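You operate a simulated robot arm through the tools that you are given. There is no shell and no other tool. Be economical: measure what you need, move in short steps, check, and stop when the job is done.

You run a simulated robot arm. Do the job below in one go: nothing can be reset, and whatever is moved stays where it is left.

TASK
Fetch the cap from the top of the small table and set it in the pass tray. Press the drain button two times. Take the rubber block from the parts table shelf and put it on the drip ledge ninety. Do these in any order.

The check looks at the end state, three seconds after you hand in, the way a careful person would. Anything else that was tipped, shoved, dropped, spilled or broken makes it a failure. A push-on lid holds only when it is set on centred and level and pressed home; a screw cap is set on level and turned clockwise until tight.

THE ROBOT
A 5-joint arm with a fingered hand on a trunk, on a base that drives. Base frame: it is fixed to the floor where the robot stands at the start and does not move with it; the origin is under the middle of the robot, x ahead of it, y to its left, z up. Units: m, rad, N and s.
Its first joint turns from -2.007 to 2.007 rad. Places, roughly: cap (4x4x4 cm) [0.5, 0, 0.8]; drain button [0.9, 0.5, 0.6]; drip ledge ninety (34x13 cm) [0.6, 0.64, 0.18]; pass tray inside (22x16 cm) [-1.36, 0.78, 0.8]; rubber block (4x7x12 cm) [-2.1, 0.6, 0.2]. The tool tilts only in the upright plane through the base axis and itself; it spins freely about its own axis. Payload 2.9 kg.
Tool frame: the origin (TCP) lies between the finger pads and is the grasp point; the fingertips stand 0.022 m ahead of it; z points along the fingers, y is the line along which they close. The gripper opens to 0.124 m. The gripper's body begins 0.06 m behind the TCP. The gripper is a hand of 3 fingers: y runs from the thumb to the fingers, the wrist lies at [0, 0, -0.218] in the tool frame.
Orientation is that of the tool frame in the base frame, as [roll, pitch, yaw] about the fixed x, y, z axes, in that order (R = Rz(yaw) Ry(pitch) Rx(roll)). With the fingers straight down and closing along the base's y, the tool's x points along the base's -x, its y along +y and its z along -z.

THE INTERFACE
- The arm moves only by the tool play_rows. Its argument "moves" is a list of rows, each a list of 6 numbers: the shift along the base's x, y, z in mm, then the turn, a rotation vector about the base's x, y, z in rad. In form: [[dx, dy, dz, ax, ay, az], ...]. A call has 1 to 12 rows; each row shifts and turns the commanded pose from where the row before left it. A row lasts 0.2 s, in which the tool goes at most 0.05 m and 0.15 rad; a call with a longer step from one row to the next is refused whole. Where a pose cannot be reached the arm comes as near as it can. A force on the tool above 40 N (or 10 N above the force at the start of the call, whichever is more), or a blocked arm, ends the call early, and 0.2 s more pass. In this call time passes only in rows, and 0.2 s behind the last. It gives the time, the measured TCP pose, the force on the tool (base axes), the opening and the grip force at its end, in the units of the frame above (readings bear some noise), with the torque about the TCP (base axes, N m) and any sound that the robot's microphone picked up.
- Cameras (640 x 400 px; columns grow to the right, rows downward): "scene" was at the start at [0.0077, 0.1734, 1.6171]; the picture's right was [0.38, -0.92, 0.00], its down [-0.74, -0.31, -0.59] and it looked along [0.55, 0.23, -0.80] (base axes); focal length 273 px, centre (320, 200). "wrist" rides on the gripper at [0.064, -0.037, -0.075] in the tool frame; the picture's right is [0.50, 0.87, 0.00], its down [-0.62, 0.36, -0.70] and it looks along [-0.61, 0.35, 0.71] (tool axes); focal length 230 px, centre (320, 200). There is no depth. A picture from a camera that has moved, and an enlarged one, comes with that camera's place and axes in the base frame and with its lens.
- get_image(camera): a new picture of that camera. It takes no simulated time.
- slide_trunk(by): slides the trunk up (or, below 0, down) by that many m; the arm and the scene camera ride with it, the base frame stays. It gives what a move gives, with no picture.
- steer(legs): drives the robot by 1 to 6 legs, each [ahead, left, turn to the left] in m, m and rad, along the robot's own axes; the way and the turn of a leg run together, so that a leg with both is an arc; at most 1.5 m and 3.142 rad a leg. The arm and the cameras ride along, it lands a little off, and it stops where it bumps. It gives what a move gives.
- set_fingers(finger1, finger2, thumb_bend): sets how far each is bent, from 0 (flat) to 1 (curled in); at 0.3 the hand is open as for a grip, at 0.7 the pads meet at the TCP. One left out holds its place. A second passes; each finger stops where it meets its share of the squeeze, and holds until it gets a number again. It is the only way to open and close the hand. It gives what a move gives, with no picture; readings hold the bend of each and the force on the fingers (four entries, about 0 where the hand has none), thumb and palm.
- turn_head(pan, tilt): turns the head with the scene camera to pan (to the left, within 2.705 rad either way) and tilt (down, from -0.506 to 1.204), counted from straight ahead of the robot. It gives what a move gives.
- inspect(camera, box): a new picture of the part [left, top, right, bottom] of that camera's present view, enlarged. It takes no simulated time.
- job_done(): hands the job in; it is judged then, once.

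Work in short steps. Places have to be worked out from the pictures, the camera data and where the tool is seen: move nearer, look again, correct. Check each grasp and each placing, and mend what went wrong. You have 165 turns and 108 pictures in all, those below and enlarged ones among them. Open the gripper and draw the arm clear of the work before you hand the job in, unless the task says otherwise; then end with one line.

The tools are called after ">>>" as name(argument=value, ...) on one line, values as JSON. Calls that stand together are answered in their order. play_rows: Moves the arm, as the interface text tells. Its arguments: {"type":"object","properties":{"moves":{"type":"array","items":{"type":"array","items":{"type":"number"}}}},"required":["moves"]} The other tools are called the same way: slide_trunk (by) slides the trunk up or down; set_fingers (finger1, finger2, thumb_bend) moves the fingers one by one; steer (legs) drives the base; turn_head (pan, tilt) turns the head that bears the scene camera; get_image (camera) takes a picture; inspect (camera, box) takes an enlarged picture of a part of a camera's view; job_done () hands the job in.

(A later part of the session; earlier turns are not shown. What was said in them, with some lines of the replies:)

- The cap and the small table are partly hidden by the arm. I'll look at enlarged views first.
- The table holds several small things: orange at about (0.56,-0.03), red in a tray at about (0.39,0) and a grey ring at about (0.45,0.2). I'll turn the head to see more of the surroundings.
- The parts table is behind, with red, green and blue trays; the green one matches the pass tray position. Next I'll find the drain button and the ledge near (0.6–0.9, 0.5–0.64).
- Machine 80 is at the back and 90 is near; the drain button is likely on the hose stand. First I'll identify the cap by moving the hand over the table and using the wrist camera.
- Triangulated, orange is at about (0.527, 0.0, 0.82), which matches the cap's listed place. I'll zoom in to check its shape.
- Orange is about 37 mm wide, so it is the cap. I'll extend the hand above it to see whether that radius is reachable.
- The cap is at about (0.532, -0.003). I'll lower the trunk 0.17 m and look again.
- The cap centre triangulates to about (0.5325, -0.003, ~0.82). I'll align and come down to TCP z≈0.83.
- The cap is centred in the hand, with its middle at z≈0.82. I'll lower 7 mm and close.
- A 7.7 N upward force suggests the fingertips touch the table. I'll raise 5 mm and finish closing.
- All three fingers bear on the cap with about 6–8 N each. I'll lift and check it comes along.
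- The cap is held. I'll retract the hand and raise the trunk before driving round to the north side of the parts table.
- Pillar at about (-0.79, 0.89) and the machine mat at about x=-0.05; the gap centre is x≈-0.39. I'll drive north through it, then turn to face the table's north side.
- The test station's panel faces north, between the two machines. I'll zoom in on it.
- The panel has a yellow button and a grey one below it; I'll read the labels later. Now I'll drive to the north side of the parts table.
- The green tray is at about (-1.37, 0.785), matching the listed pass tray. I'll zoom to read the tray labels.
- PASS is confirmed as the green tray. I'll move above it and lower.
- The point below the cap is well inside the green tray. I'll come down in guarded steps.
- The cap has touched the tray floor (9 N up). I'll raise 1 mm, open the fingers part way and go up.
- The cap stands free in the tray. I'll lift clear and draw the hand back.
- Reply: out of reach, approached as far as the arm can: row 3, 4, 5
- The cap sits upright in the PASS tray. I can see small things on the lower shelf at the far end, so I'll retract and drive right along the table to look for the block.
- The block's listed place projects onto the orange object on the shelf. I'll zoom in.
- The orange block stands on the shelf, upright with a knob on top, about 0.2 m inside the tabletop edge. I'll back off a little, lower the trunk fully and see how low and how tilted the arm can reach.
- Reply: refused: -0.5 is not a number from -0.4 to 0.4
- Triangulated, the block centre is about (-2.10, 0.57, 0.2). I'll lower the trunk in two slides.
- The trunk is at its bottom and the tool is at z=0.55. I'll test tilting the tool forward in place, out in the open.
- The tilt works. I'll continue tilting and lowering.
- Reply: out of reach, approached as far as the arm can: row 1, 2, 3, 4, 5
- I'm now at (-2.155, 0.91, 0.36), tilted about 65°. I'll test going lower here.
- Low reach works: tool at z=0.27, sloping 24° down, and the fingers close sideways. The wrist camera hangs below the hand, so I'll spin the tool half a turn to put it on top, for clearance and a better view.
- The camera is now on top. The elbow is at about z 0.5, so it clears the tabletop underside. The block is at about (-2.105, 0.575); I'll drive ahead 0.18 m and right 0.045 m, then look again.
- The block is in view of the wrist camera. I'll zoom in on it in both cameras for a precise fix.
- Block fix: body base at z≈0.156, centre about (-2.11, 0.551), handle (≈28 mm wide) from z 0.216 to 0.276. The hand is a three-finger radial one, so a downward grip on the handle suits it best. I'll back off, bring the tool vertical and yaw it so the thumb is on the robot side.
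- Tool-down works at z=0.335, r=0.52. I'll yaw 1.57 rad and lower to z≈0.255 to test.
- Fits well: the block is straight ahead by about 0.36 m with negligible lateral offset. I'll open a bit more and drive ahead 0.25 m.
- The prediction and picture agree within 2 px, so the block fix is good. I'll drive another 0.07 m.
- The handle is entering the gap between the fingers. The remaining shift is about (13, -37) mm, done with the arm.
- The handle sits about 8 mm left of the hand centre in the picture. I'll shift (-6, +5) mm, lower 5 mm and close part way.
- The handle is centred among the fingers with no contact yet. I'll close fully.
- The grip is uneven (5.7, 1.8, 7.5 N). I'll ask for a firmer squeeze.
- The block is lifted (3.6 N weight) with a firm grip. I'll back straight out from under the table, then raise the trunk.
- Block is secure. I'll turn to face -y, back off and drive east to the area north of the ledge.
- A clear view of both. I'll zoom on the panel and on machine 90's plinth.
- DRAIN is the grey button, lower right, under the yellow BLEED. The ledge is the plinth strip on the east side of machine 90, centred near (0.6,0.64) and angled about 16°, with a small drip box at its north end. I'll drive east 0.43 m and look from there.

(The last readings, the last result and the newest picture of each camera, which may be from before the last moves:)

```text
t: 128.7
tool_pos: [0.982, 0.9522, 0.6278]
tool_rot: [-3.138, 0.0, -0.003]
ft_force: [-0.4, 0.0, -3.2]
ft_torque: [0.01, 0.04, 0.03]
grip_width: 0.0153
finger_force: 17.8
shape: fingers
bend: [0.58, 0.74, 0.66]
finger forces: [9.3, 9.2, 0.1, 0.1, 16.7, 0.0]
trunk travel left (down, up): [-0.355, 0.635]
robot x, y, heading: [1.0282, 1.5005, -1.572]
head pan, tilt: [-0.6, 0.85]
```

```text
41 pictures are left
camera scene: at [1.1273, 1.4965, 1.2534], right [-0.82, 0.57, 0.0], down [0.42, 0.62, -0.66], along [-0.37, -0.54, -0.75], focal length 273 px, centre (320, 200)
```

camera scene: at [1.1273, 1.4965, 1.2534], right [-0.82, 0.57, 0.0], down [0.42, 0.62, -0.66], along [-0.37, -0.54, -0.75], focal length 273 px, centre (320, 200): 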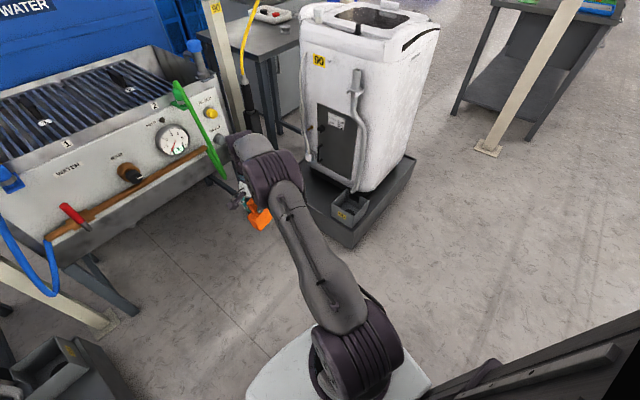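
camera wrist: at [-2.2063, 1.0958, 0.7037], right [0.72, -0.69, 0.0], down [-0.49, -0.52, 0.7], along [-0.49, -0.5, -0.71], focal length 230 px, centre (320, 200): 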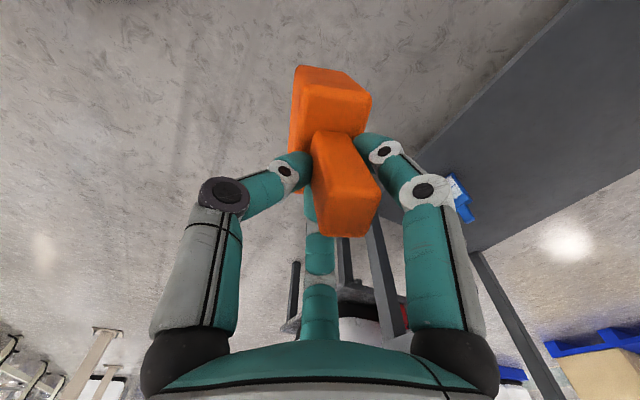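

I'll swing the arm west over open floor to (0.60, 1.14), so that driving ahead brings the block over the ledge rather than into the station.

>>> play_rows(moves=[[-38, 18.5, 0, 0, 0, 0], [-38, 18.5, 0, 0, 0, 0], [-38, 18.5, 0, 0, 0, 0], [-38, 18.5, 0, 0, 0, 0], [-38, 18.5, 0, 0, 0, 0], [-38, 18.5, 0, 0, 0, 0], [-38, 18.5, 0, 0, 0, 0], [-38, 18.5, 0, 0, 0, 0], [-38, 18.5, 0, 0, 0, 0], [-38, 18.5, 0, 0, 0, 0]])

>>> steer(legs=[[0.25, 0, 0]])

>>> get_image(camera="scene")

>>> get_image(camera="wrist")

```text
t: 130.9
tool_pos: [0.6022, 1.1358, 0.6275]
tool_rot: [-3.137, -0.006, -0.003]
ft_force: [0.2, -0.7, -4.1]
ft_torque: [0.0, 0.0, 0.01]
grip_width: 0.0152
finger_force: 17.2
shape: fingers
bend: [0.58, 0.75, 0.72]
finger forces: [9.7, 9.6, 0.0, 0.0, 16.1, 0.0]
out of reach, approached as far as the arm can: row 10
trunk travel left (down, up): [-0.355, 0.635]
robot x, y, heading: [1.0248, 1.5025, -1.575]
head pan, tilt: [-0.6, 0.85]
```

```text
t: 132.8
tool_pos: [0.6013, 0.885, 0.628]
tool_rot: [-3.14, -0.003, -0.005]
ft_force: [-0.3, 0.3, -4.1]
ft_torque: [-0.01, -0.02, -0.01]
grip_width: 0.015
finger_force: 17.4
shape: fingers
bend: [0.58, 0.75, 0.72]
finger forces: [9.6, 9.5, 0.0, 0.1, 16.1, 0.0]
trunk travel left (down, up): [-0.355, 0.635]
robot x, y, heading: [1.0317, 1.2523, -1.579]
head pan, tilt: [-0.6, 0.85]
```

```text
40 pictures are left
camera scene: at [1.126, 1.2435, 1.2535], right [-0.82, 0.57, 0.0], down [0.43, 0.62, -0.66], along [-0.37, -0.54, -0.75], focal length 273 px, centre (320, 200)
```

scene: 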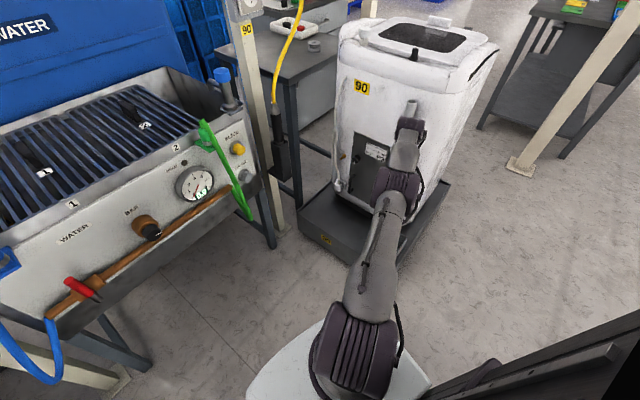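

```text
39 pictures are left
camera wrist: at [0.666, 0.9209, 0.7045], right [0.49, -0.87, 0.0], down [-0.62, -0.35, 0.7], along [-0.61, -0.35, -0.71], focal length 230 px, centre (320, 200)
```

wrist: 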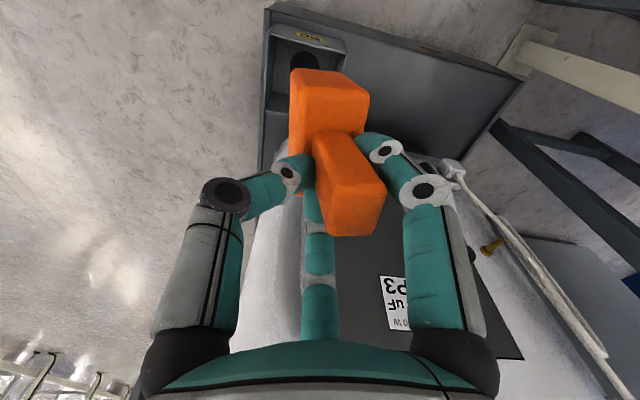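

Ledge geometry: outer edge from (0.74,0.47) to (0.58,0.98); the target (0.605,0.64) is about 8 cm inside the edge and about 13 cm from the machine wall. I'll drive ahead 0.245 m.

>>> steer(legs=[[0.245, 0, 0]])

>>> get_image(camera="wrist")

>>> get_image(camera="scene")

```text
t: 134.6
tool_pos: [0.6007, 0.6345, 0.63]
tool_rot: [-3.141, -0.001, -0.004]
ft_force: [-0.3, -1.0, -4.1]
ft_torque: [0.02, -0.02, 0.02]
grip_width: 0.0151
finger_force: 18.0
shape: fingers
bend: [0.58, 0.75, 0.72]
finger forces: [9.7, 9.5, 0.0, 0.0, 16.1, 0.0]
trunk travel left (down, up): [-0.355, 0.635]
robot x, y, heading: [1.0287, 0.9975, -1.58]
head pan, tilt: [-0.6, 0.85]
```

```text
38 pictures are left
camera wrist: at [0.6653, 0.671, 0.7044], right [0.5, -0.87, 0.0], down [-0.62, -0.35, 0.7], along [-0.61, -0.35, -0.71], focal length 230 px, centre (320, 200)
```

wrist: 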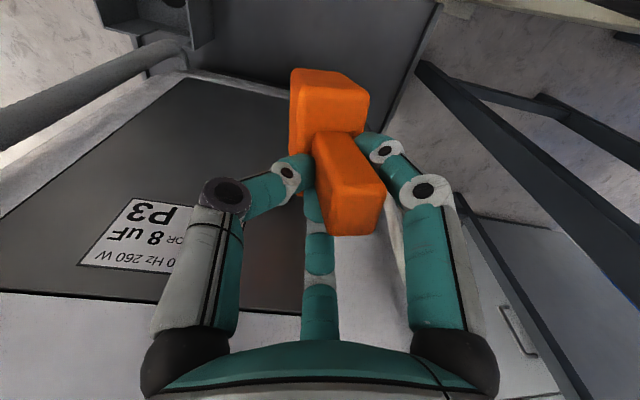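

```text
37 pictures are left
camera scene: at [1.1251, 0.9937, 1.2535], right [-0.82, 0.57, 0.0], down [0.43, 0.62, -0.66], along [-0.37, -0.54, -0.75], focal length 273 px, centre (320, 200)
```

scene: 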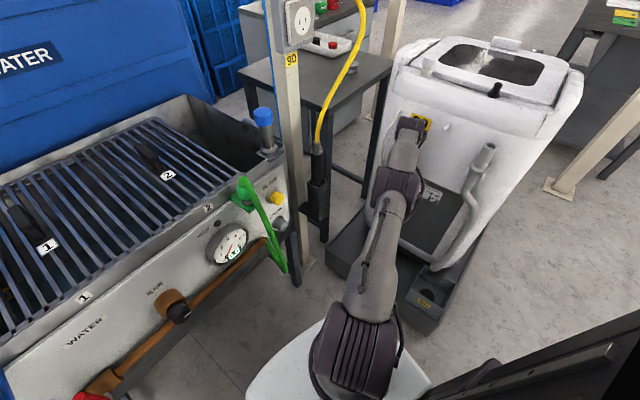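

Clear of the wall by about 7 cm. I'll lower the trunk by 0.31 m, to TCP z≈0.32, about 4 cm above the contact estimate.

>>> slide_trunk(by=-0.31)

>>> get_image(camera="wrist")

>>> get_image(camera="scene")

```text
t: 137.7
tool_pos: [0.6011, 0.6355, 0.3182]
tool_rot: [-3.138, -0.001, -0.006]
ft_force: [0.3, -0.2, -5.0]
ft_torque: [0.01, 0.06, -0.02]
grip_width: 0.0148
finger_force: 17.9
shape: fingers
bend: [0.58, 0.75, 0.72]
finger forces: [9.6, 9.5, 0.1, 0.0, 16.0, 0.1]
trunk travel left (down, up): [-0.045, 0.945]
robot x, y, heading: [1.0224, 1.0022, -1.574]
head pan, tilt: [-0.6, 0.85]
```

```text
36 pictures are left
camera wrist: at [0.6654, 0.6713, 0.3946], right [0.5, -0.87, 0.0], down [-0.62, -0.35, 0.7], along [-0.61, -0.35, -0.71], focal length 230 px, centre (320, 200)
```

wrist: 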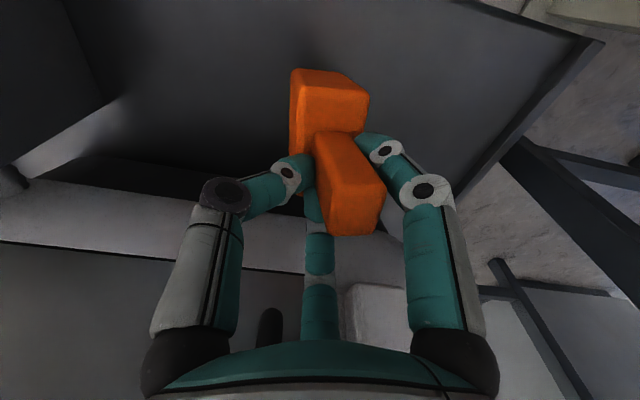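

```text
35 pictures are left
camera scene: at [1.1253, 0.9942, 0.9435], right [-0.82, 0.57, 0.0], down [0.43, 0.62, -0.66], along [-0.37, -0.54, -0.75], focal length 273 px, centre (320, 200)
```

scene: 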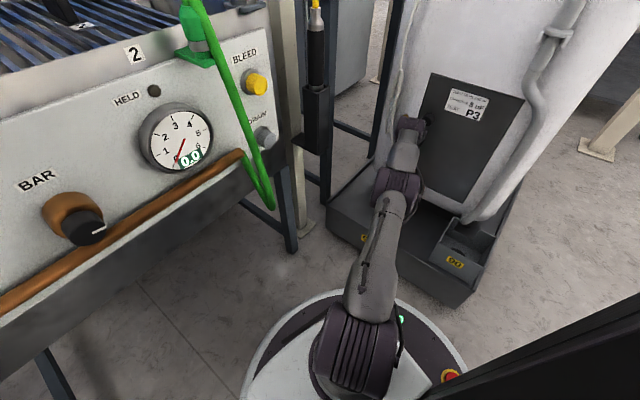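

The block body is at about (0.617, 0.636). I'll shift 12 mm inward and come down in small steps.

>>> play_rows(moves=[[-11, -3, -10, 0, 0, 0], [0, 0, -12, 0, 0, 0], [0, 0, -8, 0, 0, 0], [0, 0, -4, 0, 0, 0]])

>>> play_rows(moves=[[0, 0, -3, 0, 0, 0]])

>>> get_image(camera="wrist")

```text
t: 138.7
tool_pos: [0.5991, 0.6352, 0.2901]
tool_rot: [-3.14, -0.001, -0.006]
ft_force: [0.1, -0.2, -4.6]
ft_torque: [-0.01, 0.05, 0.04]
grip_width: 0.0149
finger_force: 17.9
shape: fingers
bend: [0.58, 0.75, 0.72]
finger forces: [9.9, 9.4, 0.1, 0.0, 15.9, 0.0]
out of reach, approached as far as the arm can: row 1
trunk travel left (down, up): [-0.045, 0.945]
robot x, y, heading: [1.0241, 1.0026, -1.575]
head pan, tilt: [-0.6, 0.85]
```

```text
t: 139.1
tool_pos: [0.5981, 0.6362, 0.2856]
tool_rot: [-3.14, -0.002, -0.004]
ft_force: [0.1, 0.4, -4.2]
ft_torque: [0.01, 0.0, 0.0]
grip_width: 0.0148
finger_force: 17.6
shape: fingers
bend: [0.58, 0.75, 0.72]
finger forces: [9.8, 9.5, 0.0, 0.0, 16.0, 0.1]
trunk travel left (down, up): [-0.045, 0.945]
robot x, y, heading: [1.0258, 0.9987, -1.575]
head pan, tilt: [-0.6, 0.85]
```

```text
34 pictures are left
camera wrist: at [0.6629, 0.672, 0.3617], right [0.5, -0.87, 0.0], down [-0.62, -0.35, 0.7], along [-0.61, -0.35, -0.71], focal length 230 px, centre (320, 200)
```

wrist: 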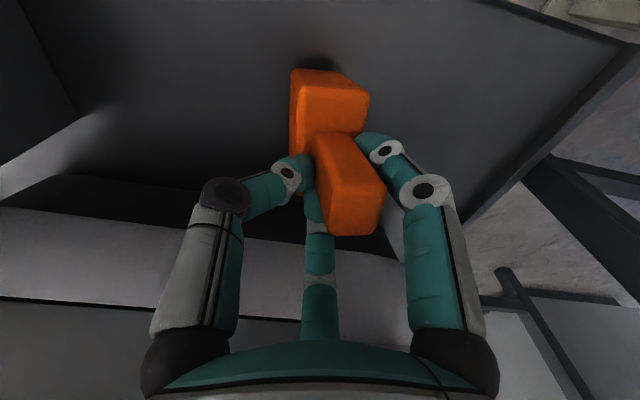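

The arm can't extend more, so I'll nudge the base 12 mm west and continue down.

>>> steer(legs=[[0, -0.012, 0]])

>>> play_rows(moves=[[0, 0, -3, 0, 0, 0], [0, 0, -3, 0, 0, 0]])

```text
t: 139.8
tool_pos: [0.5869, 0.6352, 0.2852]
tool_rot: [-3.138, -0.001, -0.006]
ft_force: [-0.8, -0.2, -3.9]
ft_torque: [-0.01, 0.04, -0.04]
grip_width: 0.0151
finger_force: 18.0
shape: fingers
bend: [0.58, 0.75, 0.72]
finger forces: [9.7, 9.5, 0.0, 0.0, 16.0, 0.1]
trunk travel left (down, up): [-0.045, 0.945]
robot x, y, heading: [1.017, 1.0011, -1.582]
head pan, tilt: [-0.6, 0.85]
```

```text
t: 140.4
tool_pos: [0.5855, 0.6361, 0.2808]
tool_rot: [-3.14, -0.002, -0.004]
ft_force: [-0.6, 0.3, -4.1]
ft_torque: [-0.01, 0.03, -0.01]
grip_width: 0.0149
finger_force: 17.9
shape: fingers
bend: [0.58, 0.75, 0.72]
finger forces: [9.8, 9.5, 0.0, 0.0, 16.0, 0.1]
trunk travel left (down, up): [-0.045, 0.945]
robot x, y, heading: [1.0087, 0.9967, -1.578]
head pan, tilt: [-0.6, 0.85]
```

Still hanging freely at z=0.281; I'll continue down in 3 mm steps.

>>> play_rows(moves=[[0, 0, -3, 0, 0, 0], [0, 0, -2, 0, 0, 0]])

>>> play_rows(moves=[[0, 0, -3, 0, 0, 0]])

>>> get_image(camera="wrist")

```text
t: 141.0
tool_pos: [0.5854, 0.6358, 0.276]
tool_rot: [-3.142, 0.001, -0.005]
ft_force: [-2.5, -0.7, 4.9]
ft_torque: [-0.02, -0.03, -0.01]
grip_width: 0.0148
finger_force: 20.4
shape: fingers
bend: [0.58, 0.75, 0.73]
finger forces: [10.3, 11.3, 0.0, 0.0, 18.8, 0.0]
trunk travel left (down, up): [-0.045, 0.945]
robot x, y, heading: [1.0145, 0.9971, -1.576]
head pan, tilt: [-0.6, 0.85]
```

```text
t: 141.4
tool_pos: [0.5861, 0.6345, 0.275]
tool_rot: [3.14, 0.002, -0.005]
ft_force: [-6.0, -1.2, 16.8]
ft_torque: [-0.1, -0.07, -0.01]
grip_width: 0.0148
finger_force: 24.1
shape: fingers
bend: [0.58, 0.75, 0.74]
finger forces: [11.0, 13.6, 0.0, 0.0, 23.7, 0.1]
trunk travel left (down, up): [-0.045, 0.945]
robot x, y, heading: [1.0187, 0.9982, -1.578]
head pan, tilt: [-0.6, 0.85]
```

```text
33 pictures are left
camera wrist: at [0.6509, 0.6719, 0.35], right [0.49, -0.87, 0.0], down [-0.62, -0.35, 0.7], along [-0.61, -0.35, -0.71], focal length 230 px, centre (320, 200)
```

wrist: 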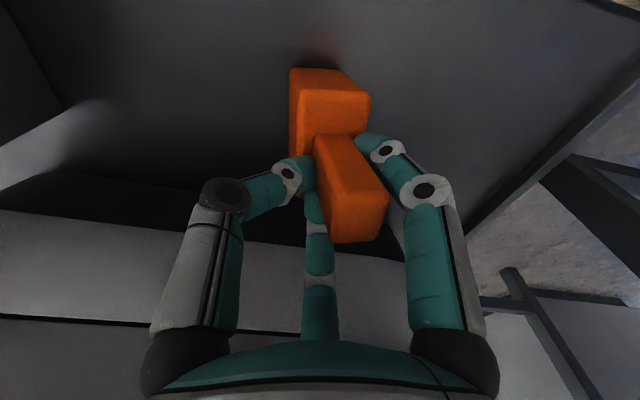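

The block is on the ledge (17 N). I'll ease 2 mm up and loosen the fingers a little at a time so it settles flat.

>>> play_rows(moves=[[0, 0, 2, 0, 0, 0]])

>>> set_fingers(finger1=0.56, finger2=0.7, thumb_bend=0.66)

>>> get_image(camera="wrist")

```text
t: 141.8
tool_pos: [0.5868, 0.6341, 0.2752]
tool_rot: [-3.14, -0.001, -0.004]
ft_force: [-6.4, 0.7, 12.5]
ft_torque: [-0.04, -0.03, -0.01]
grip_width: 0.0148
finger_force: 22.8
shape: fingers
bend: [0.58, 0.76, 0.74]
finger forces: [11.2, 12.3, 0.1, 0.1, 22.4, 0.0]
trunk travel left (down, up): [-0.045, 0.945]
robot x, y, heading: [1.0117, 0.9971, -1.574]
head pan, tilt: [-0.6, 0.85]
```

```text
t: 142.8
tool_pos: [0.5857, 0.6351, 0.2737]
tool_rot: [3.141, -0.002, -0.005]
ft_force: [-3.9, 0.8, 5.0]
ft_torque: [-0.01, 0.08, -0.02]
grip_width: 0.0193
finger_force: 3.3
shape: fingers
bend: [0.56, 0.68, 0.67]
finger forces: [0.1, 2.8, 0.1, 0.0, 3.0, 0.1]
trunk travel left (down, up): [-0.045, 0.945]
robot x, y, heading: [1.0129, 0.999, -1.58]
head pan, tilt: [-0.6, 0.85]
```

```text
32 pictures are left
camera wrist: at [0.6515, 0.6718, 0.3502], right [0.5, -0.87, 0.0], down [-0.62, -0.35, 0.7], along [-0.61, -0.35, -0.71], focal length 230 px, centre (320, 200)
```

wrist: 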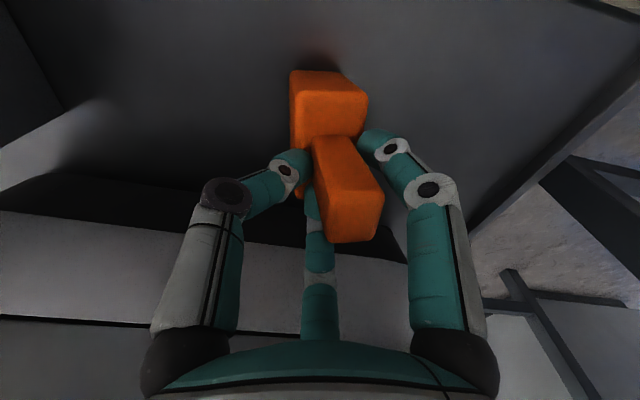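

The squeeze is nearly gone and the block is almost flat. I'll open further.

>>> set_fingers(finger1=0.5, finger2=0.6, thumb_bend=0.58)

>>> set_fingers(finger1=0.4, finger2=0.42, thumb_bend=0.42)

>>> get_image(camera="wrist")

```text
t: 143.8
tool_pos: [0.5866, 0.6353, 0.2737]
tool_rot: [-3.14, -0.002, -0.004]
ft_force: [0.1, 0.7, -1.0]
ft_torque: [-0.02, -0.01, -0.01]
grip_width: 0.0401
finger_force: 0.1
shape: fingers
bend: [0.5, 0.6, 0.57]
finger forces: [0.0, 0.0, 0.0, 0.1, 0.0, 0.0]
trunk travel left (down, up): [-0.045, 0.945]
robot x, y, heading: [1.0132, 0.999, -1.572]
head pan, tilt: [-0.6, 0.85]
```

```text
t: 144.8
tool_pos: [0.5873, 0.6357, 0.2748]
tool_rot: [-3.138, -0.003, -0.006]
ft_force: [1.1, -0.4, -0.2]
ft_torque: [0.01, 0.04, 0.02]
grip_width: 0.074
finger_force: 0.0
shape: fingers
bend: [0.4, 0.42, 0.42]
finger forces: [0.1, 0.0, 0.0, 0.0, 0.0, 0.0]
trunk travel left (down, up): [-0.045, 0.945]
robot x, y, heading: [1.0098, 1.001, -1.572]
head pan, tilt: [-0.6, 0.85]
```

```text
31 pictures are left
camera wrist: at [0.6513, 0.6717, 0.35], right [0.5, -0.87, 0.0], down [-0.62, -0.35, 0.7], along [-0.61, -0.35, -0.71], focal length 230 px, centre (320, 200)
```

wrist: 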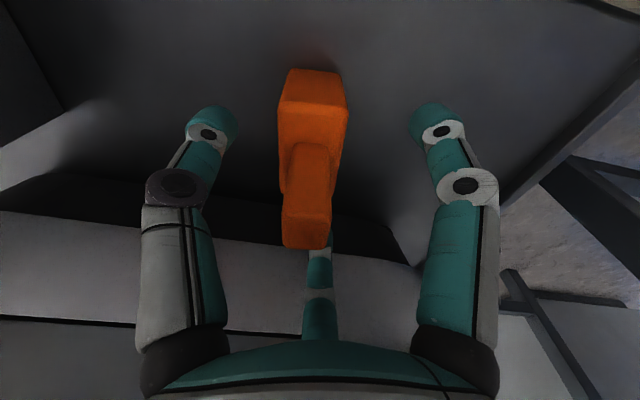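

The block stands upright on its own, clear of all fingers. I'll go straight up with the trunk.

>>> slide_trunk(by=0.2)

>>> slide_trunk(by=0.2)

>>> get_image(camera="wrist")

```text
t: 147.0
tool_pos: [0.5868, 0.6344, 0.4737]
tool_rot: [-3.139, -0.002, -0.004]
ft_force: [-0.2, 0.1, 0.0]
ft_torque: [0.01, -0.02, -0.01]
grip_width: 0.0742
finger_force: 0.0
shape: fingers
bend: [0.4, 0.42, 0.42]
finger forces: [0.0, 0.1, 0.0, 0.0, 0.0, 0.0]
trunk travel left (down, up): [-0.245, 0.745]
robot x, y, heading: [1.0158, 0.9984, -1.574]
head pan, tilt: [-0.6, 0.85]
```

```text
t: 149.2
tool_pos: [0.5864, 0.6361, 0.6747]
tool_rot: [-3.14, -0.002, -0.006]
ft_force: [0.1, -0.3, 0.5]
ft_torque: [0.01, 0.01, -0.04]
grip_width: 0.074
finger_force: 0.1
shape: fingers
bend: [0.4, 0.42, 0.42]
finger forces: [0.0, 0.1, 0.1, 0.0, 0.0, 0.0]
trunk travel left (down, up): [-0.445, 0.545]
robot x, y, heading: [1.0161, 1.0012, -1.575]
head pan, tilt: [-0.6, 0.85]
```

```text
30 pictures are left
camera wrist: at [0.6513, 0.6717, 0.75], right [0.5, -0.87, 0.0], down [-0.62, -0.35, 0.7], along [-0.61, -0.35, -0.71], focal length 230 px, centre (320, 200)
```

wrist: 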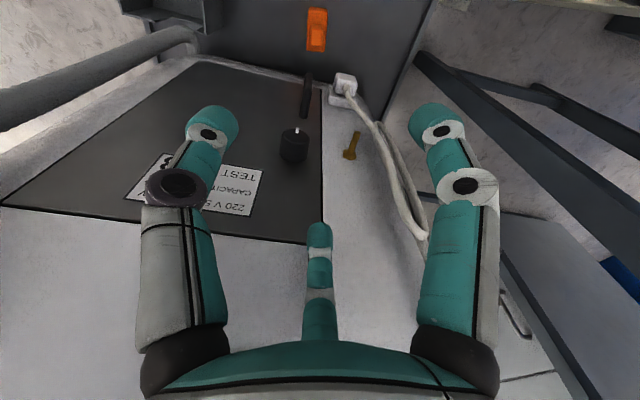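

The block is well placed. From two views, DRAIN is at (0.947, 0.526, 0.59), on a vertical panel facing +y; the green hose hangs at x≈1.01. I'll back off, then bring the arm forward.

>>> steer(legs=[[-0.45, 0, 0], [0, -0.07, 0]])

>>> play_rows(moves=[[38, -9, 0, 0, 0, 0.13], [38, -9, 0, 0, 0, 0.13], [38, -9, 0, 0, 0, 0.13], [38, -9, 0, 0, 0, 0.13], [38, -9, 0, 0, 0, 0.13], [38, -9, 0, 0, 0, 0.13], [38, -9, 0, 0, 0, 0.13], [38, -9, 0, 0, 0, 0.13], [38, -9, 0, 0, 0, 0.13], [38, -9, 0, 0, 0, 0.13], [38, -9, 0, 0, 0, 0.13], [10, 0, 0, 0, 0, 0.14]])

```text
t: 152.5
tool_pos: [0.518, 1.0872, 0.6751]
tool_rot: [-3.139, -0.001, -0.008]
ft_force: [0.6, 0.0, -0.2]
ft_torque: [0.03, 0.01, 0.02]
grip_width: 0.0745
finger_force: 0.0
shape: fingers
bend: [0.4, 0.42, 0.42]
finger forces: [0.0, 0.1, 0.1, 0.0, 0.0, 0.0]
trunk travel left (down, up): [-0.445, 0.545]
robot x, y, heading: [0.9486, 1.4457, -1.579]
head pan, tilt: [-0.6, 0.85]
```

```text
t: 155.1
tool_pos: [0.9464, 0.9874, 0.6727]
tool_rot: [3.141, -0.002, 1.565]
ft_force: [-0.7, -0.9, -0.8]
ft_torque: [-0.04, -0.01, 0.01]
grip_width: 0.0741
finger_force: 0.1
shape: fingers
bend: [0.4, 0.42, 0.42]
finger forces: [0.1, 0.1, 0.0, 0.0, 0.0, 0.0]
trunk travel left (down, up): [-0.445, 0.545]
robot x, y, heading: [0.9455, 1.4501, -1.581]
head pan, tilt: [-0.6, 0.85]
```

The tool is at (0.946, 0.987). I'll tilt it to point at the panel and close the fingers into a pushing tip.

>>> play_rows(moves=[[0, -5, 0, -0.143, 0, 0], [0, -5, 0, -0.143, 0, 0], [0, -5, 0, -0.143, 0, 0], [0, -5, 0, -0.143, 0, 0], [0, -5, 0, -0.143, 0, 0], [0, -5, 0, -0.143, 0, 0], [0, -5, 0, -0.143, 0, 0], [0, -5, 0, -0.143, 0, 0], [0, -5, 0, -0.143, 0, 0], [0, -5, 0, -0.143, 0, 0], [0, -5, 0, -0.141, 0, 0]])

>>> set_fingers(finger1=0.7, finger2=0.7, thumb_bend=0.7)

>>> turn_head(pan=-0.15, tilt=0.75)

>>> get_image(camera="scene")

```text
t: 157.5
tool_pos: [0.9457, 0.9338, 0.6744]
tool_rot: [1.569, 1.562, -0.001]
ft_force: [-0.3, -0.3, 1.0]
ft_torque: [0.03, 0.0, 0.01]
grip_width: 0.0742
finger_force: 0.0
shape: fingers
bend: [0.4, 0.42, 0.42]
finger forces: [0.0, 0.1, 0.1, 0.0, 0.0, 0.0]
trunk travel left (down, up): [-0.445, 0.545]
robot x, y, heading: [0.9445, 1.4514, -1.577]
head pan, tilt: [-0.6, 0.85]
```

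```text
t: 158.5
tool_pos: [0.9447, 0.9344, 0.6742]
tool_rot: [1.772, 1.562, 0.203]
ft_force: [0.4, 0.5, -0.3]
ft_torque: [0.01, 0.0, 0.0]
grip_width: 0.0001
finger_force: 0.0
shape: fingers
bend: [0.69, 0.69, 0.7]
finger forces: [0.0, 0.0, 0.0, 0.0, 0.0, 0.0]
trunk travel left (down, up): [-0.445, 0.545]
robot x, y, heading: [0.9445, 1.4485, -1.575]
head pan, tilt: [-0.6, 0.85]
```

```text
t: 159.4
tool_pos: [0.9449, 0.9337, 0.6732]
tool_rot: [1.779, 1.564, 0.208]
ft_force: [-0.4, 0.1, -0.1]
ft_torque: [-0.04, -0.02, 0.0]
grip_width: 0.0001
finger_force: 0.1
shape: fingers
bend: [0.69, 0.69, 0.7]
finger forces: [0.0, 0.0, 0.0, 0.0, 0.0, 0.0]
trunk travel left (down, up): [-0.445, 0.545]
robot x, y, heading: [0.9462, 1.4474, -1.581]
head pan, tilt: [-0.15, 0.75]
```

```text
29 pictures are left
camera scene: at [1.0772, 1.4268, 1.3514], right [-0.99, 0.16, 0.0], down [0.11, 0.67, -0.73], along [-0.11, -0.72, -0.68], focal length 273 px, centre (320, 200)
```

scene: 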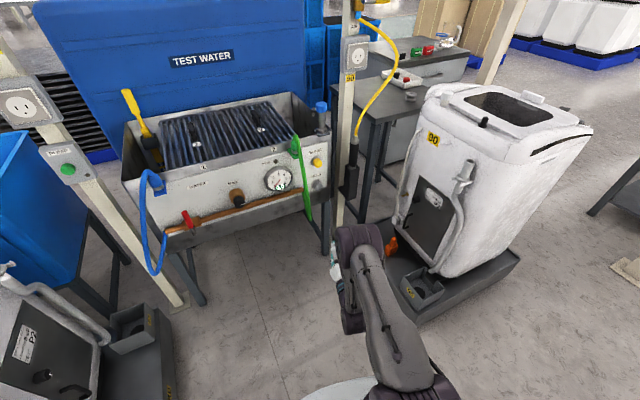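

The tool points horizontally at the panel. I'll lower the trunk 0.084 m, drive ahead 0.25 m, then zoom in.

>>> slide_trunk(by=-0.084)

>>> steer(legs=[[0.25, 0, 0]])

>>> get_image(camera="scene")

>>> get_image(camera="wrist")

```text
t: 160.6
tool_pos: [0.9448, 0.9338, 0.5909]
tool_rot: [1.773, 1.562, 0.203]
ft_force: [-0.7, 0.9, -0.1]
ft_torque: [-0.03, -0.02, 0.02]
grip_width: 0.0
finger_force: 0.2
shape: fingers
bend: [0.69, 0.69, 0.7]
finger forces: [0.0, 0.0, 0.1, 0.0, 0.0, 0.0]
trunk travel left (down, up): [-0.361, 0.629]
robot x, y, heading: [0.9475, 1.4514, -1.577]
head pan, tilt: [-0.15, 0.75]
```

```text
t: 162.4
tool_pos: [0.9442, 0.6862, 0.5897]
tool_rot: [1.809, 1.563, 0.241]
ft_force: [0.3, 0.2, 0.2]
ft_torque: [0.0, -0.01, 0.0]
grip_width: 0.0001
finger_force: 0.1
shape: fingers
bend: [0.69, 0.69, 0.7]
finger forces: [0.0, 0.0, 0.0, 0.1, 0.1, 0.0]
trunk travel left (down, up): [-0.361, 0.629]
robot x, y, heading: [0.9428, 1.2058, -1.576]
head pan, tilt: [-0.15, 0.75]
```

```text
28 pictures are left
camera scene: at [1.0758, 1.1788, 1.2674], right [-0.99, 0.15, 0.0], down [0.11, 0.67, -0.73], along [-0.11, -0.72, -0.68], focal length 273 px, centre (320, 200)
```

scene: 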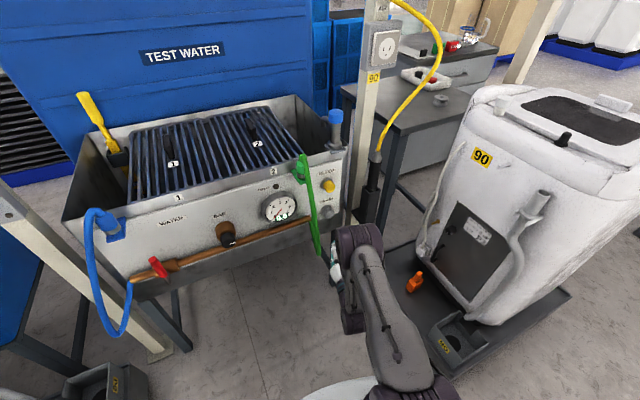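

```text
27 pictures are left
camera wrist: at [0.9082, 0.7607, 0.5265], right [0.87, 0.0, -0.49], down [0.35, 0.7, 0.62], along [0.35, -0.71, 0.61], focal length 230 px, centre (320, 200)
```

wrist: 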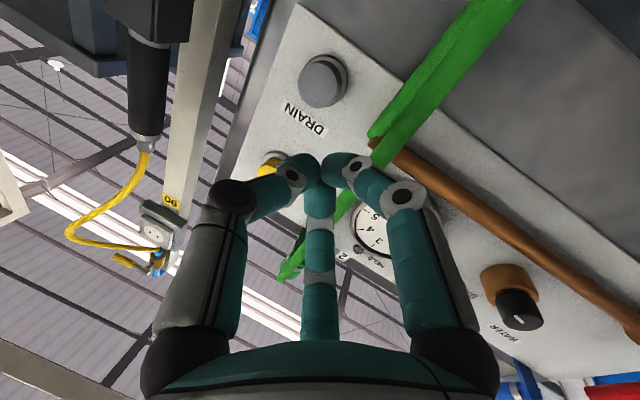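

The wrist camera sees DRAIN clearly: fix (0.942, 0.54, 0.584). I'll drive ahead 0.085 m and then align with the arm.

>>> steer(legs=[[0.085, 0, 0]])

>>> play_rows(moves=[[-2, 0, -6, 0, 0, 0]])

>>> get_image(camera="wrist")

>>> inspect(camera="scene", box=[250, 120, 410, 290])

```text
t: 163.5
tool_pos: [0.9421, 0.5996, 0.5894]
tool_rot: [1.827, 1.562, 0.258]
ft_force: [0.3, 0.2, -0.5]
ft_torque: [-0.01, 0.02, 0.02]
grip_width: 0.0
finger_force: 0.1
shape: fingers
bend: [0.69, 0.69, 0.7]
finger forces: [0.1, 0.1, 0.0, 0.0, 0.1, 0.0]
trunk travel left (down, up): [-0.361, 0.629]
robot x, y, heading: [0.9417, 1.1164, -1.577]
head pan, tilt: [-0.15, 0.75]
```

```text
t: 163.9
tool_pos: [0.9421, 0.6, 0.5838]
tool_rot: [1.851, 1.561, 0.28]
ft_force: [0.1, -0.1, 0.9]
ft_torque: [0.0, 0.0, 0.03]
grip_width: 0.0001
finger_force: 0.1
shape: fingers
bend: [0.69, 0.69, 0.7]
finger forces: [0.1, 0.1, 0.0, 0.0, 0.0, 0.0]
trunk travel left (down, up): [-0.361, 0.629]
robot x, y, heading: [0.9461, 1.1157, -1.581]
head pan, tilt: [-0.15, 0.75]
```

```text
26 pictures are left
camera wrist: at [0.906, 0.6752, 0.5205], right [0.87, 0.0, -0.49], down [0.35, 0.7, 0.62], along [0.34, -0.72, 0.61], focal length 230 px, centre (320, 200)
```

wrist: 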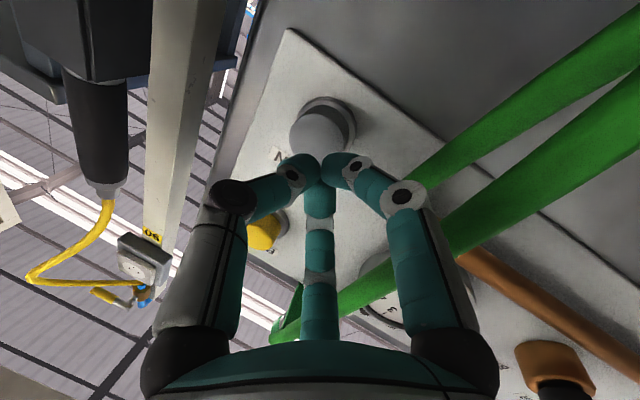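

```text
2.35 times, centred on (330, 205) of scene
camera zoom: at [1.0753, 1.0934, 1.2675], right [-0.99, 0.16, 0.0], down [0.11, 0.67, -0.73], along [-0.11, -0.72, -0.68], focal length 643 px, centre (296, 188)
```

zoom: 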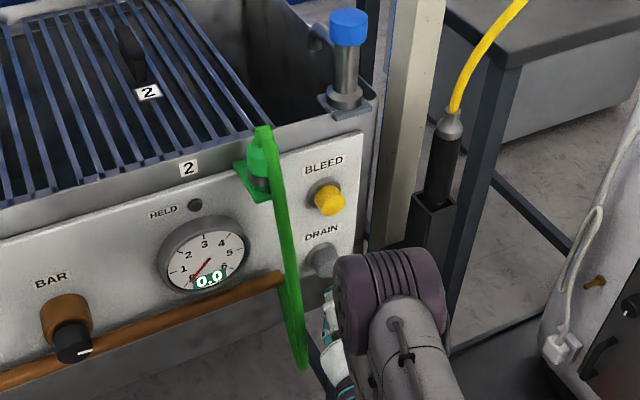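

Aligned with the button (face at about (0.938, 0.55, 0.581)). I'll advance with the arm, stopping on force.

>>> play_rows(moves=[[-2, -10, 0, 0, 0, 0], [0, -8, 0, 0, 0, 0], [0, -6, 0, 0, 0, 0]])

>>> get_image(camera="wrist")

```text
t: 164.7
tool_pos: [0.9399, 0.5768, 0.5836]
tool_rot: [1.76, 1.562, 0.187]
ft_force: [0.0, 0.6, 0.2]
ft_torque: [0.0, -0.03, 0.01]
grip_width: 0.0
finger_force: 0.1
shape: fingers
bend: [0.69, 0.69, 0.7]
finger forces: [0.1, 0.0, 0.1, 0.1, 0.0, 0.1]
trunk travel left (down, up): [-0.361, 0.629]
robot x, y, heading: [0.9476, 1.1151, -1.574]
head pan, tilt: [-0.15, 0.75]
```

```text
24 pictures are left
camera wrist: at [0.9053, 0.6517, 0.5199], right [0.87, 0.0, -0.49], down [0.35, 0.7, 0.62], along [0.34, -0.72, 0.61], focal length 230 px, centre (320, 200)
```

wrist: 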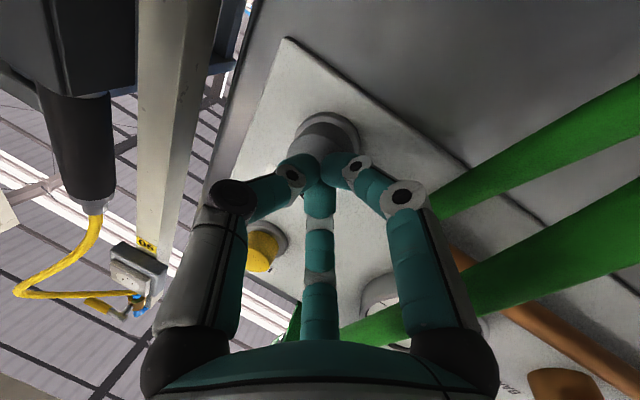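

The tip is just short of the button face. I'll press in 4 mm steps.

>>> play_rows(moves=[[0, -4, 0, 0, 0, 0], [0, -4, 0, 0, 0, 0]])

>>> play_rows(moves=[[0, -4, 0, 0, 0, 0], [0, -3, 0, 0, 0, 0]])

```text
t: 165.3
tool_pos: [0.9401, 0.5677, 0.5857]
tool_rot: [1.78, 1.562, 0.205]
ft_force: [0.2, -0.1, -0.2]
ft_torque: [0.0, 0.05, 0.0]
grip_width: 0.0002
finger_force: 0.9
shape: fingers
bend: [0.69, 0.69, 0.7]
finger forces: [0.6, 0.6, 0.1, 0.0, 0.1, 0.1]
trunk travel left (down, up): [-0.361, 0.629]
robot x, y, heading: [0.9442, 1.1195, -1.58]
head pan, tilt: [-0.15, 0.75]
```

```text
t: 165.9
tool_pos: [0.9409, 0.5605, 0.5849]
tool_rot: [1.768, 1.561, 0.192]
ft_force: [0.4, 1.6, 0.0]
ft_torque: [-0.05, 0.0, -0.01]
grip_width: 0.0
finger_force: 2.3
shape: fingers
bend: [0.7, 0.7, 0.7]
finger forces: [2.1, 1.6, 0.1, 0.0, 0.0, 0.0]
trunk travel left (down, up): [-0.361, 0.629]
robot x, y, heading: [0.9406, 1.1149, -1.573]
head pan, tilt: [-0.15, 0.75]
```

Contact with a springy 1.6 N and no click reported yet. I'll push a few mm more.

>>> play_rows(moves=[[0, -3, 0, 0, 0, 0]])

>>> play_rows(moves=[[0, -3, 0, 0, 0, 0]])

>>> get_image(camera="wrist")

```text
t: 166.3
tool_pos: [0.9399, 0.5589, 0.5855]
tool_rot: [1.843, 1.558, 0.267]
ft_force: [-0.5, 3.4, -0.9]
ft_torque: [0.0, 0.01, 0.04]
grip_width: 0.0002
finger_force: 2.2
shape: fingers
bend: [0.7, 0.7, 0.7]
finger forces: [2.4, 2.2, 0.0, 0.1, 0.0, 0.0]
trunk travel left (down, up): [-0.361, 0.629]
robot x, y, heading: [0.9451, 1.119, -1.576]
head pan, tilt: [-0.15, 0.75]
heard: click
```

```text
t: 166.7
tool_pos: [0.94, 0.5547, 0.5858]
tool_rot: [1.763, 1.561, 0.188]
ft_force: [0.5, 5.4, -2.1]
ft_torque: [0.02, 0.02, 0.01]
grip_width: 0.0
finger_force: 3.6
shape: fingers
bend: [0.7, 0.7, 0.7]
finger forces: [4.2, 3.1, 0.0, 0.0, 0.1, 0.0]
trunk travel left (down, up): [-0.361, 0.629]
robot x, y, heading: [0.9427, 1.1144, -1.576]
head pan, tilt: [-0.15, 0.75]
```

```text
23 pictures are left
camera wrist: at [0.9047, 0.6308, 0.5213], right [0.87, 0.0, -0.49], down [0.35, 0.7, 0.62], along [0.34, -0.72, 0.61], focal length 230 px, centre (320, 200)
```

wrist: 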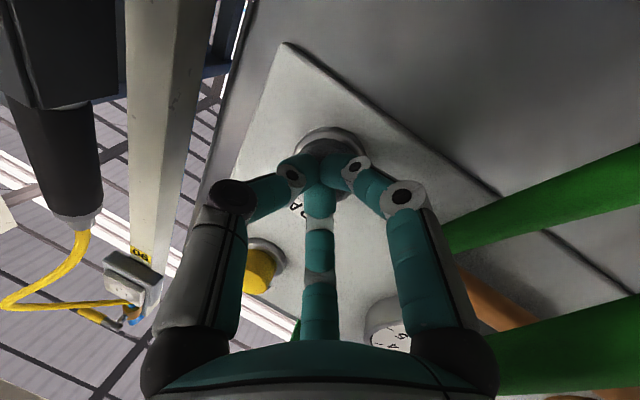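

A click was heard, so that is press one. I'll back off fully until it's out of contact, then press again.

>>> play_rows(moves=[[0, 10, 0, 0, 0, 0], [0, 12, 0, 0, 0, 0], [0, 8, 0, 0, 0, 0]])

>>> get_image(camera="wrist")

```text
t: 167.5
tool_pos: [0.9413, 0.5835, 0.5838]
tool_rot: [1.76, 1.561, 0.187]
ft_force: [-1.0, 0.1, -0.5]
ft_torque: [0.01, -0.03, 0.03]
grip_width: 0.0
finger_force: 0.1
shape: fingers
bend: [0.7, 0.7, 0.7]
finger forces: [0.0, 0.1, 0.0, 0.0, 0.0, 0.0]
trunk travel left (down, up): [-0.361, 0.629]
robot x, y, heading: [0.9427, 1.1136, -1.573]
head pan, tilt: [-0.15, 0.75]
```

```text
22 pictures are left
camera wrist: at [0.9051, 0.6598, 0.5205], right [0.87, 0.0, -0.49], down [0.35, 0.7, 0.62], along [0.34, -0.72, 0.61], focal length 230 px, centre (320, 200)
```

wrist: 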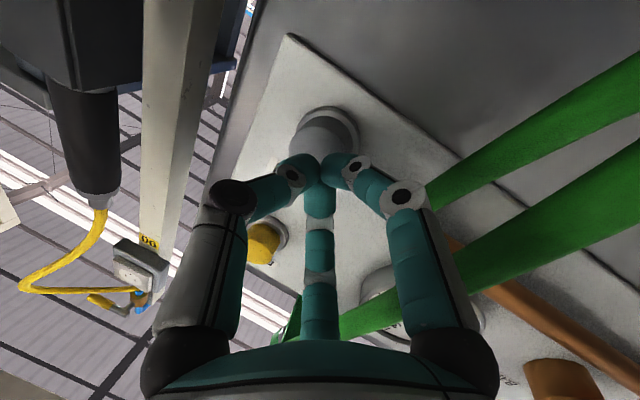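

The button has sprung back out. I'll press a second time to the same depth.

>>> play_rows(moves=[[0, -10, 0, 0, 0, 0], [0, -10, 0, 0, 0, 0], [0, -4, 0, 0, 0, 0], [0, -3, 0, 0, 0, 0], [0, -2, 0, 0, 0, 0]])

```text
t: 168.7
tool_pos: [0.9416, 0.5548, 0.5832]
tool_rot: [1.782, 1.562, 0.205]
ft_force: [0.0, 4.2, -1.5]
ft_torque: [0.03, 0.01, 0.05]
grip_width: 0.0003
finger_force: 2.8
shape: fingers
bend: [0.7, 0.7, 0.7]
finger forces: [3.5, 2.4, 0.0, 0.0, 0.1, 0.1]
trunk travel left (down, up): [-0.361, 0.629]
robot x, y, heading: [0.9409, 1.1133, -1.579]
head pan, tilt: [-0.15, 0.75]
heard: click
```

The second click was heard. I'll withdraw straight back and drive away, then open the hand.

>>> play_rows(moves=[[0, 15, 0, 0, 0, 0], [0, 20, 0, 0, 0, 0], [0, 20, 0, 0, 0, 0]])

>>> steer(legs=[[-0.4, 0, 0]])

>>> set_fingers(finger1=0.3, finger2=0.3, thumb_bend=0.3)

>>> get_image(camera="scene")

>>> inspect(camera="scene", box=[340, 200, 480, 320])

>>> inspect(camera="scene", box=[140, 90, 340, 250])

```text
t: 169.5
tool_pos: [0.9404, 0.6109, 0.5847]
tool_rot: [1.784, 1.562, 0.212]
ft_force: [-0.8, 0.6, 0.5]
ft_torque: [0.04, 0.01, -0.01]
grip_width: 0.0
finger_force: 0.0
shape: fingers
bend: [0.7, 0.7, 0.7]
finger forces: [0.1, 0.0, 0.0, 0.0, 0.0, 0.1]
trunk travel left (down, up): [-0.361, 0.629]
robot x, y, heading: [0.9417, 1.1189, -1.579]
head pan, tilt: [-0.15, 0.75]
```

```text
t: 172.0
tool_pos: [0.9442, 1.0082, 0.5842]
tool_rot: [1.831, 1.561, 0.26]
ft_force: [1.1, 0.0, 0.0]
ft_torque: [-0.02, 0.03, 0.03]
grip_width: 0.0
finger_force: 0.0
shape: fingers
bend: [0.7, 0.7, 0.7]
finger forces: [0.0, 0.0, 0.1, 0.0, 0.1, 0.1]
trunk travel left (down, up): [-0.361, 0.629]
robot x, y, heading: [0.9456, 1.5178, -1.565]
head pan, tilt: [-0.15, 0.75]
```

```text
t: 173.0
tool_pos: [0.9457, 1.0083, 0.5842]
tool_rot: [1.844, 1.561, 0.274]
ft_force: [-0.3, -0.4, 0.9]
ft_torque: [0.02, 0.0, 0.02]
grip_width: 0.1035
finger_force: 0.0
shape: fingers
bend: [0.3, 0.3, 0.3]
finger forces: [0.1, 0.1, 0.0, 0.0, 0.0, 0.0]
trunk travel left (down, up): [-0.361, 0.629]
robot x, y, heading: [0.9451, 1.5187, -1.572]
head pan, tilt: [-0.15, 0.75]
```

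```text
21 pictures are left
camera scene: at [1.0769, 1.4927, 1.2674], right [-0.99, 0.15, 0.0], down [0.1, 0.67, -0.73], along [-0.11, -0.72, -0.68], focal length 273 px, centre (320, 200)
```

scene: 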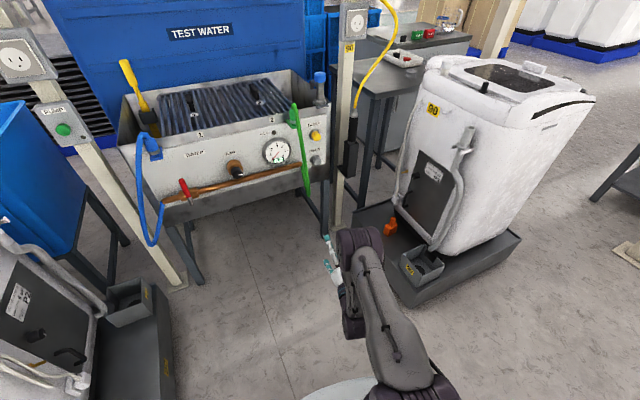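

```text
3.33 times, centred on (410, 260) of scene
camera zoom: at [1.0769, 1.4927, 1.2674], right [-0.99, 0.15, 0.0], down [0.1, 0.67, -0.73], along [-0.11, -0.72, -0.68], focal length 911 px, centre (20, 0)
```

zoom: 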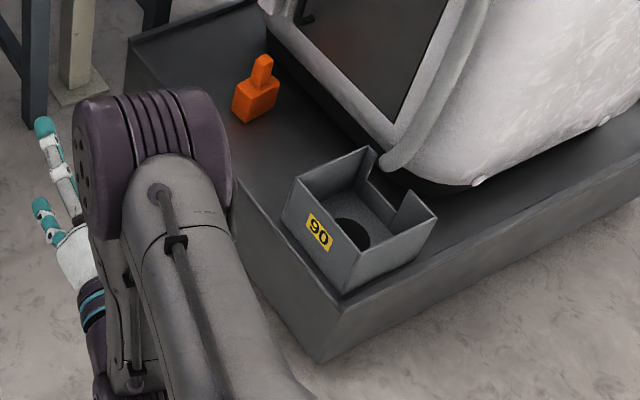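

```text
2.50 times, centred on (240, 170) of scene
camera zoom: at [1.0769, 1.4927, 1.2674], right [-0.99, 0.15, 0.0], down [0.1, 0.67, -0.73], along [-0.11, -0.72, -0.68], focal length 683 px, centre (520, 275)
```

zoom: 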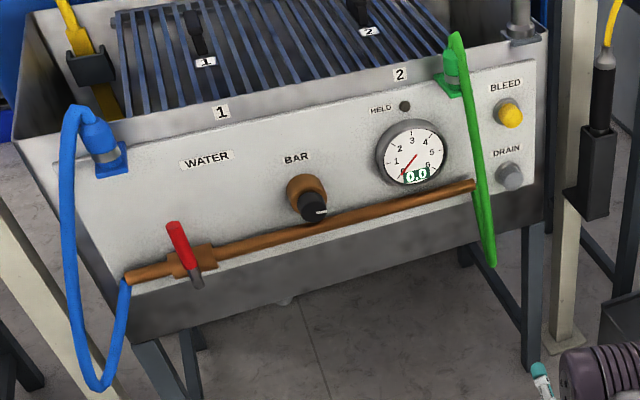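

The block stands upright on ledge 90, the drain button clicked twice, the cap is in the PASS tray, and the hand is open and clear. I'm handing in.

>>> job_done()

```text
The job is handed in.
```

The cap is in the pass tray, the drain button was pressed twice (I heard a click each time), and the rubber block is standing upright on drip ledge ninety.
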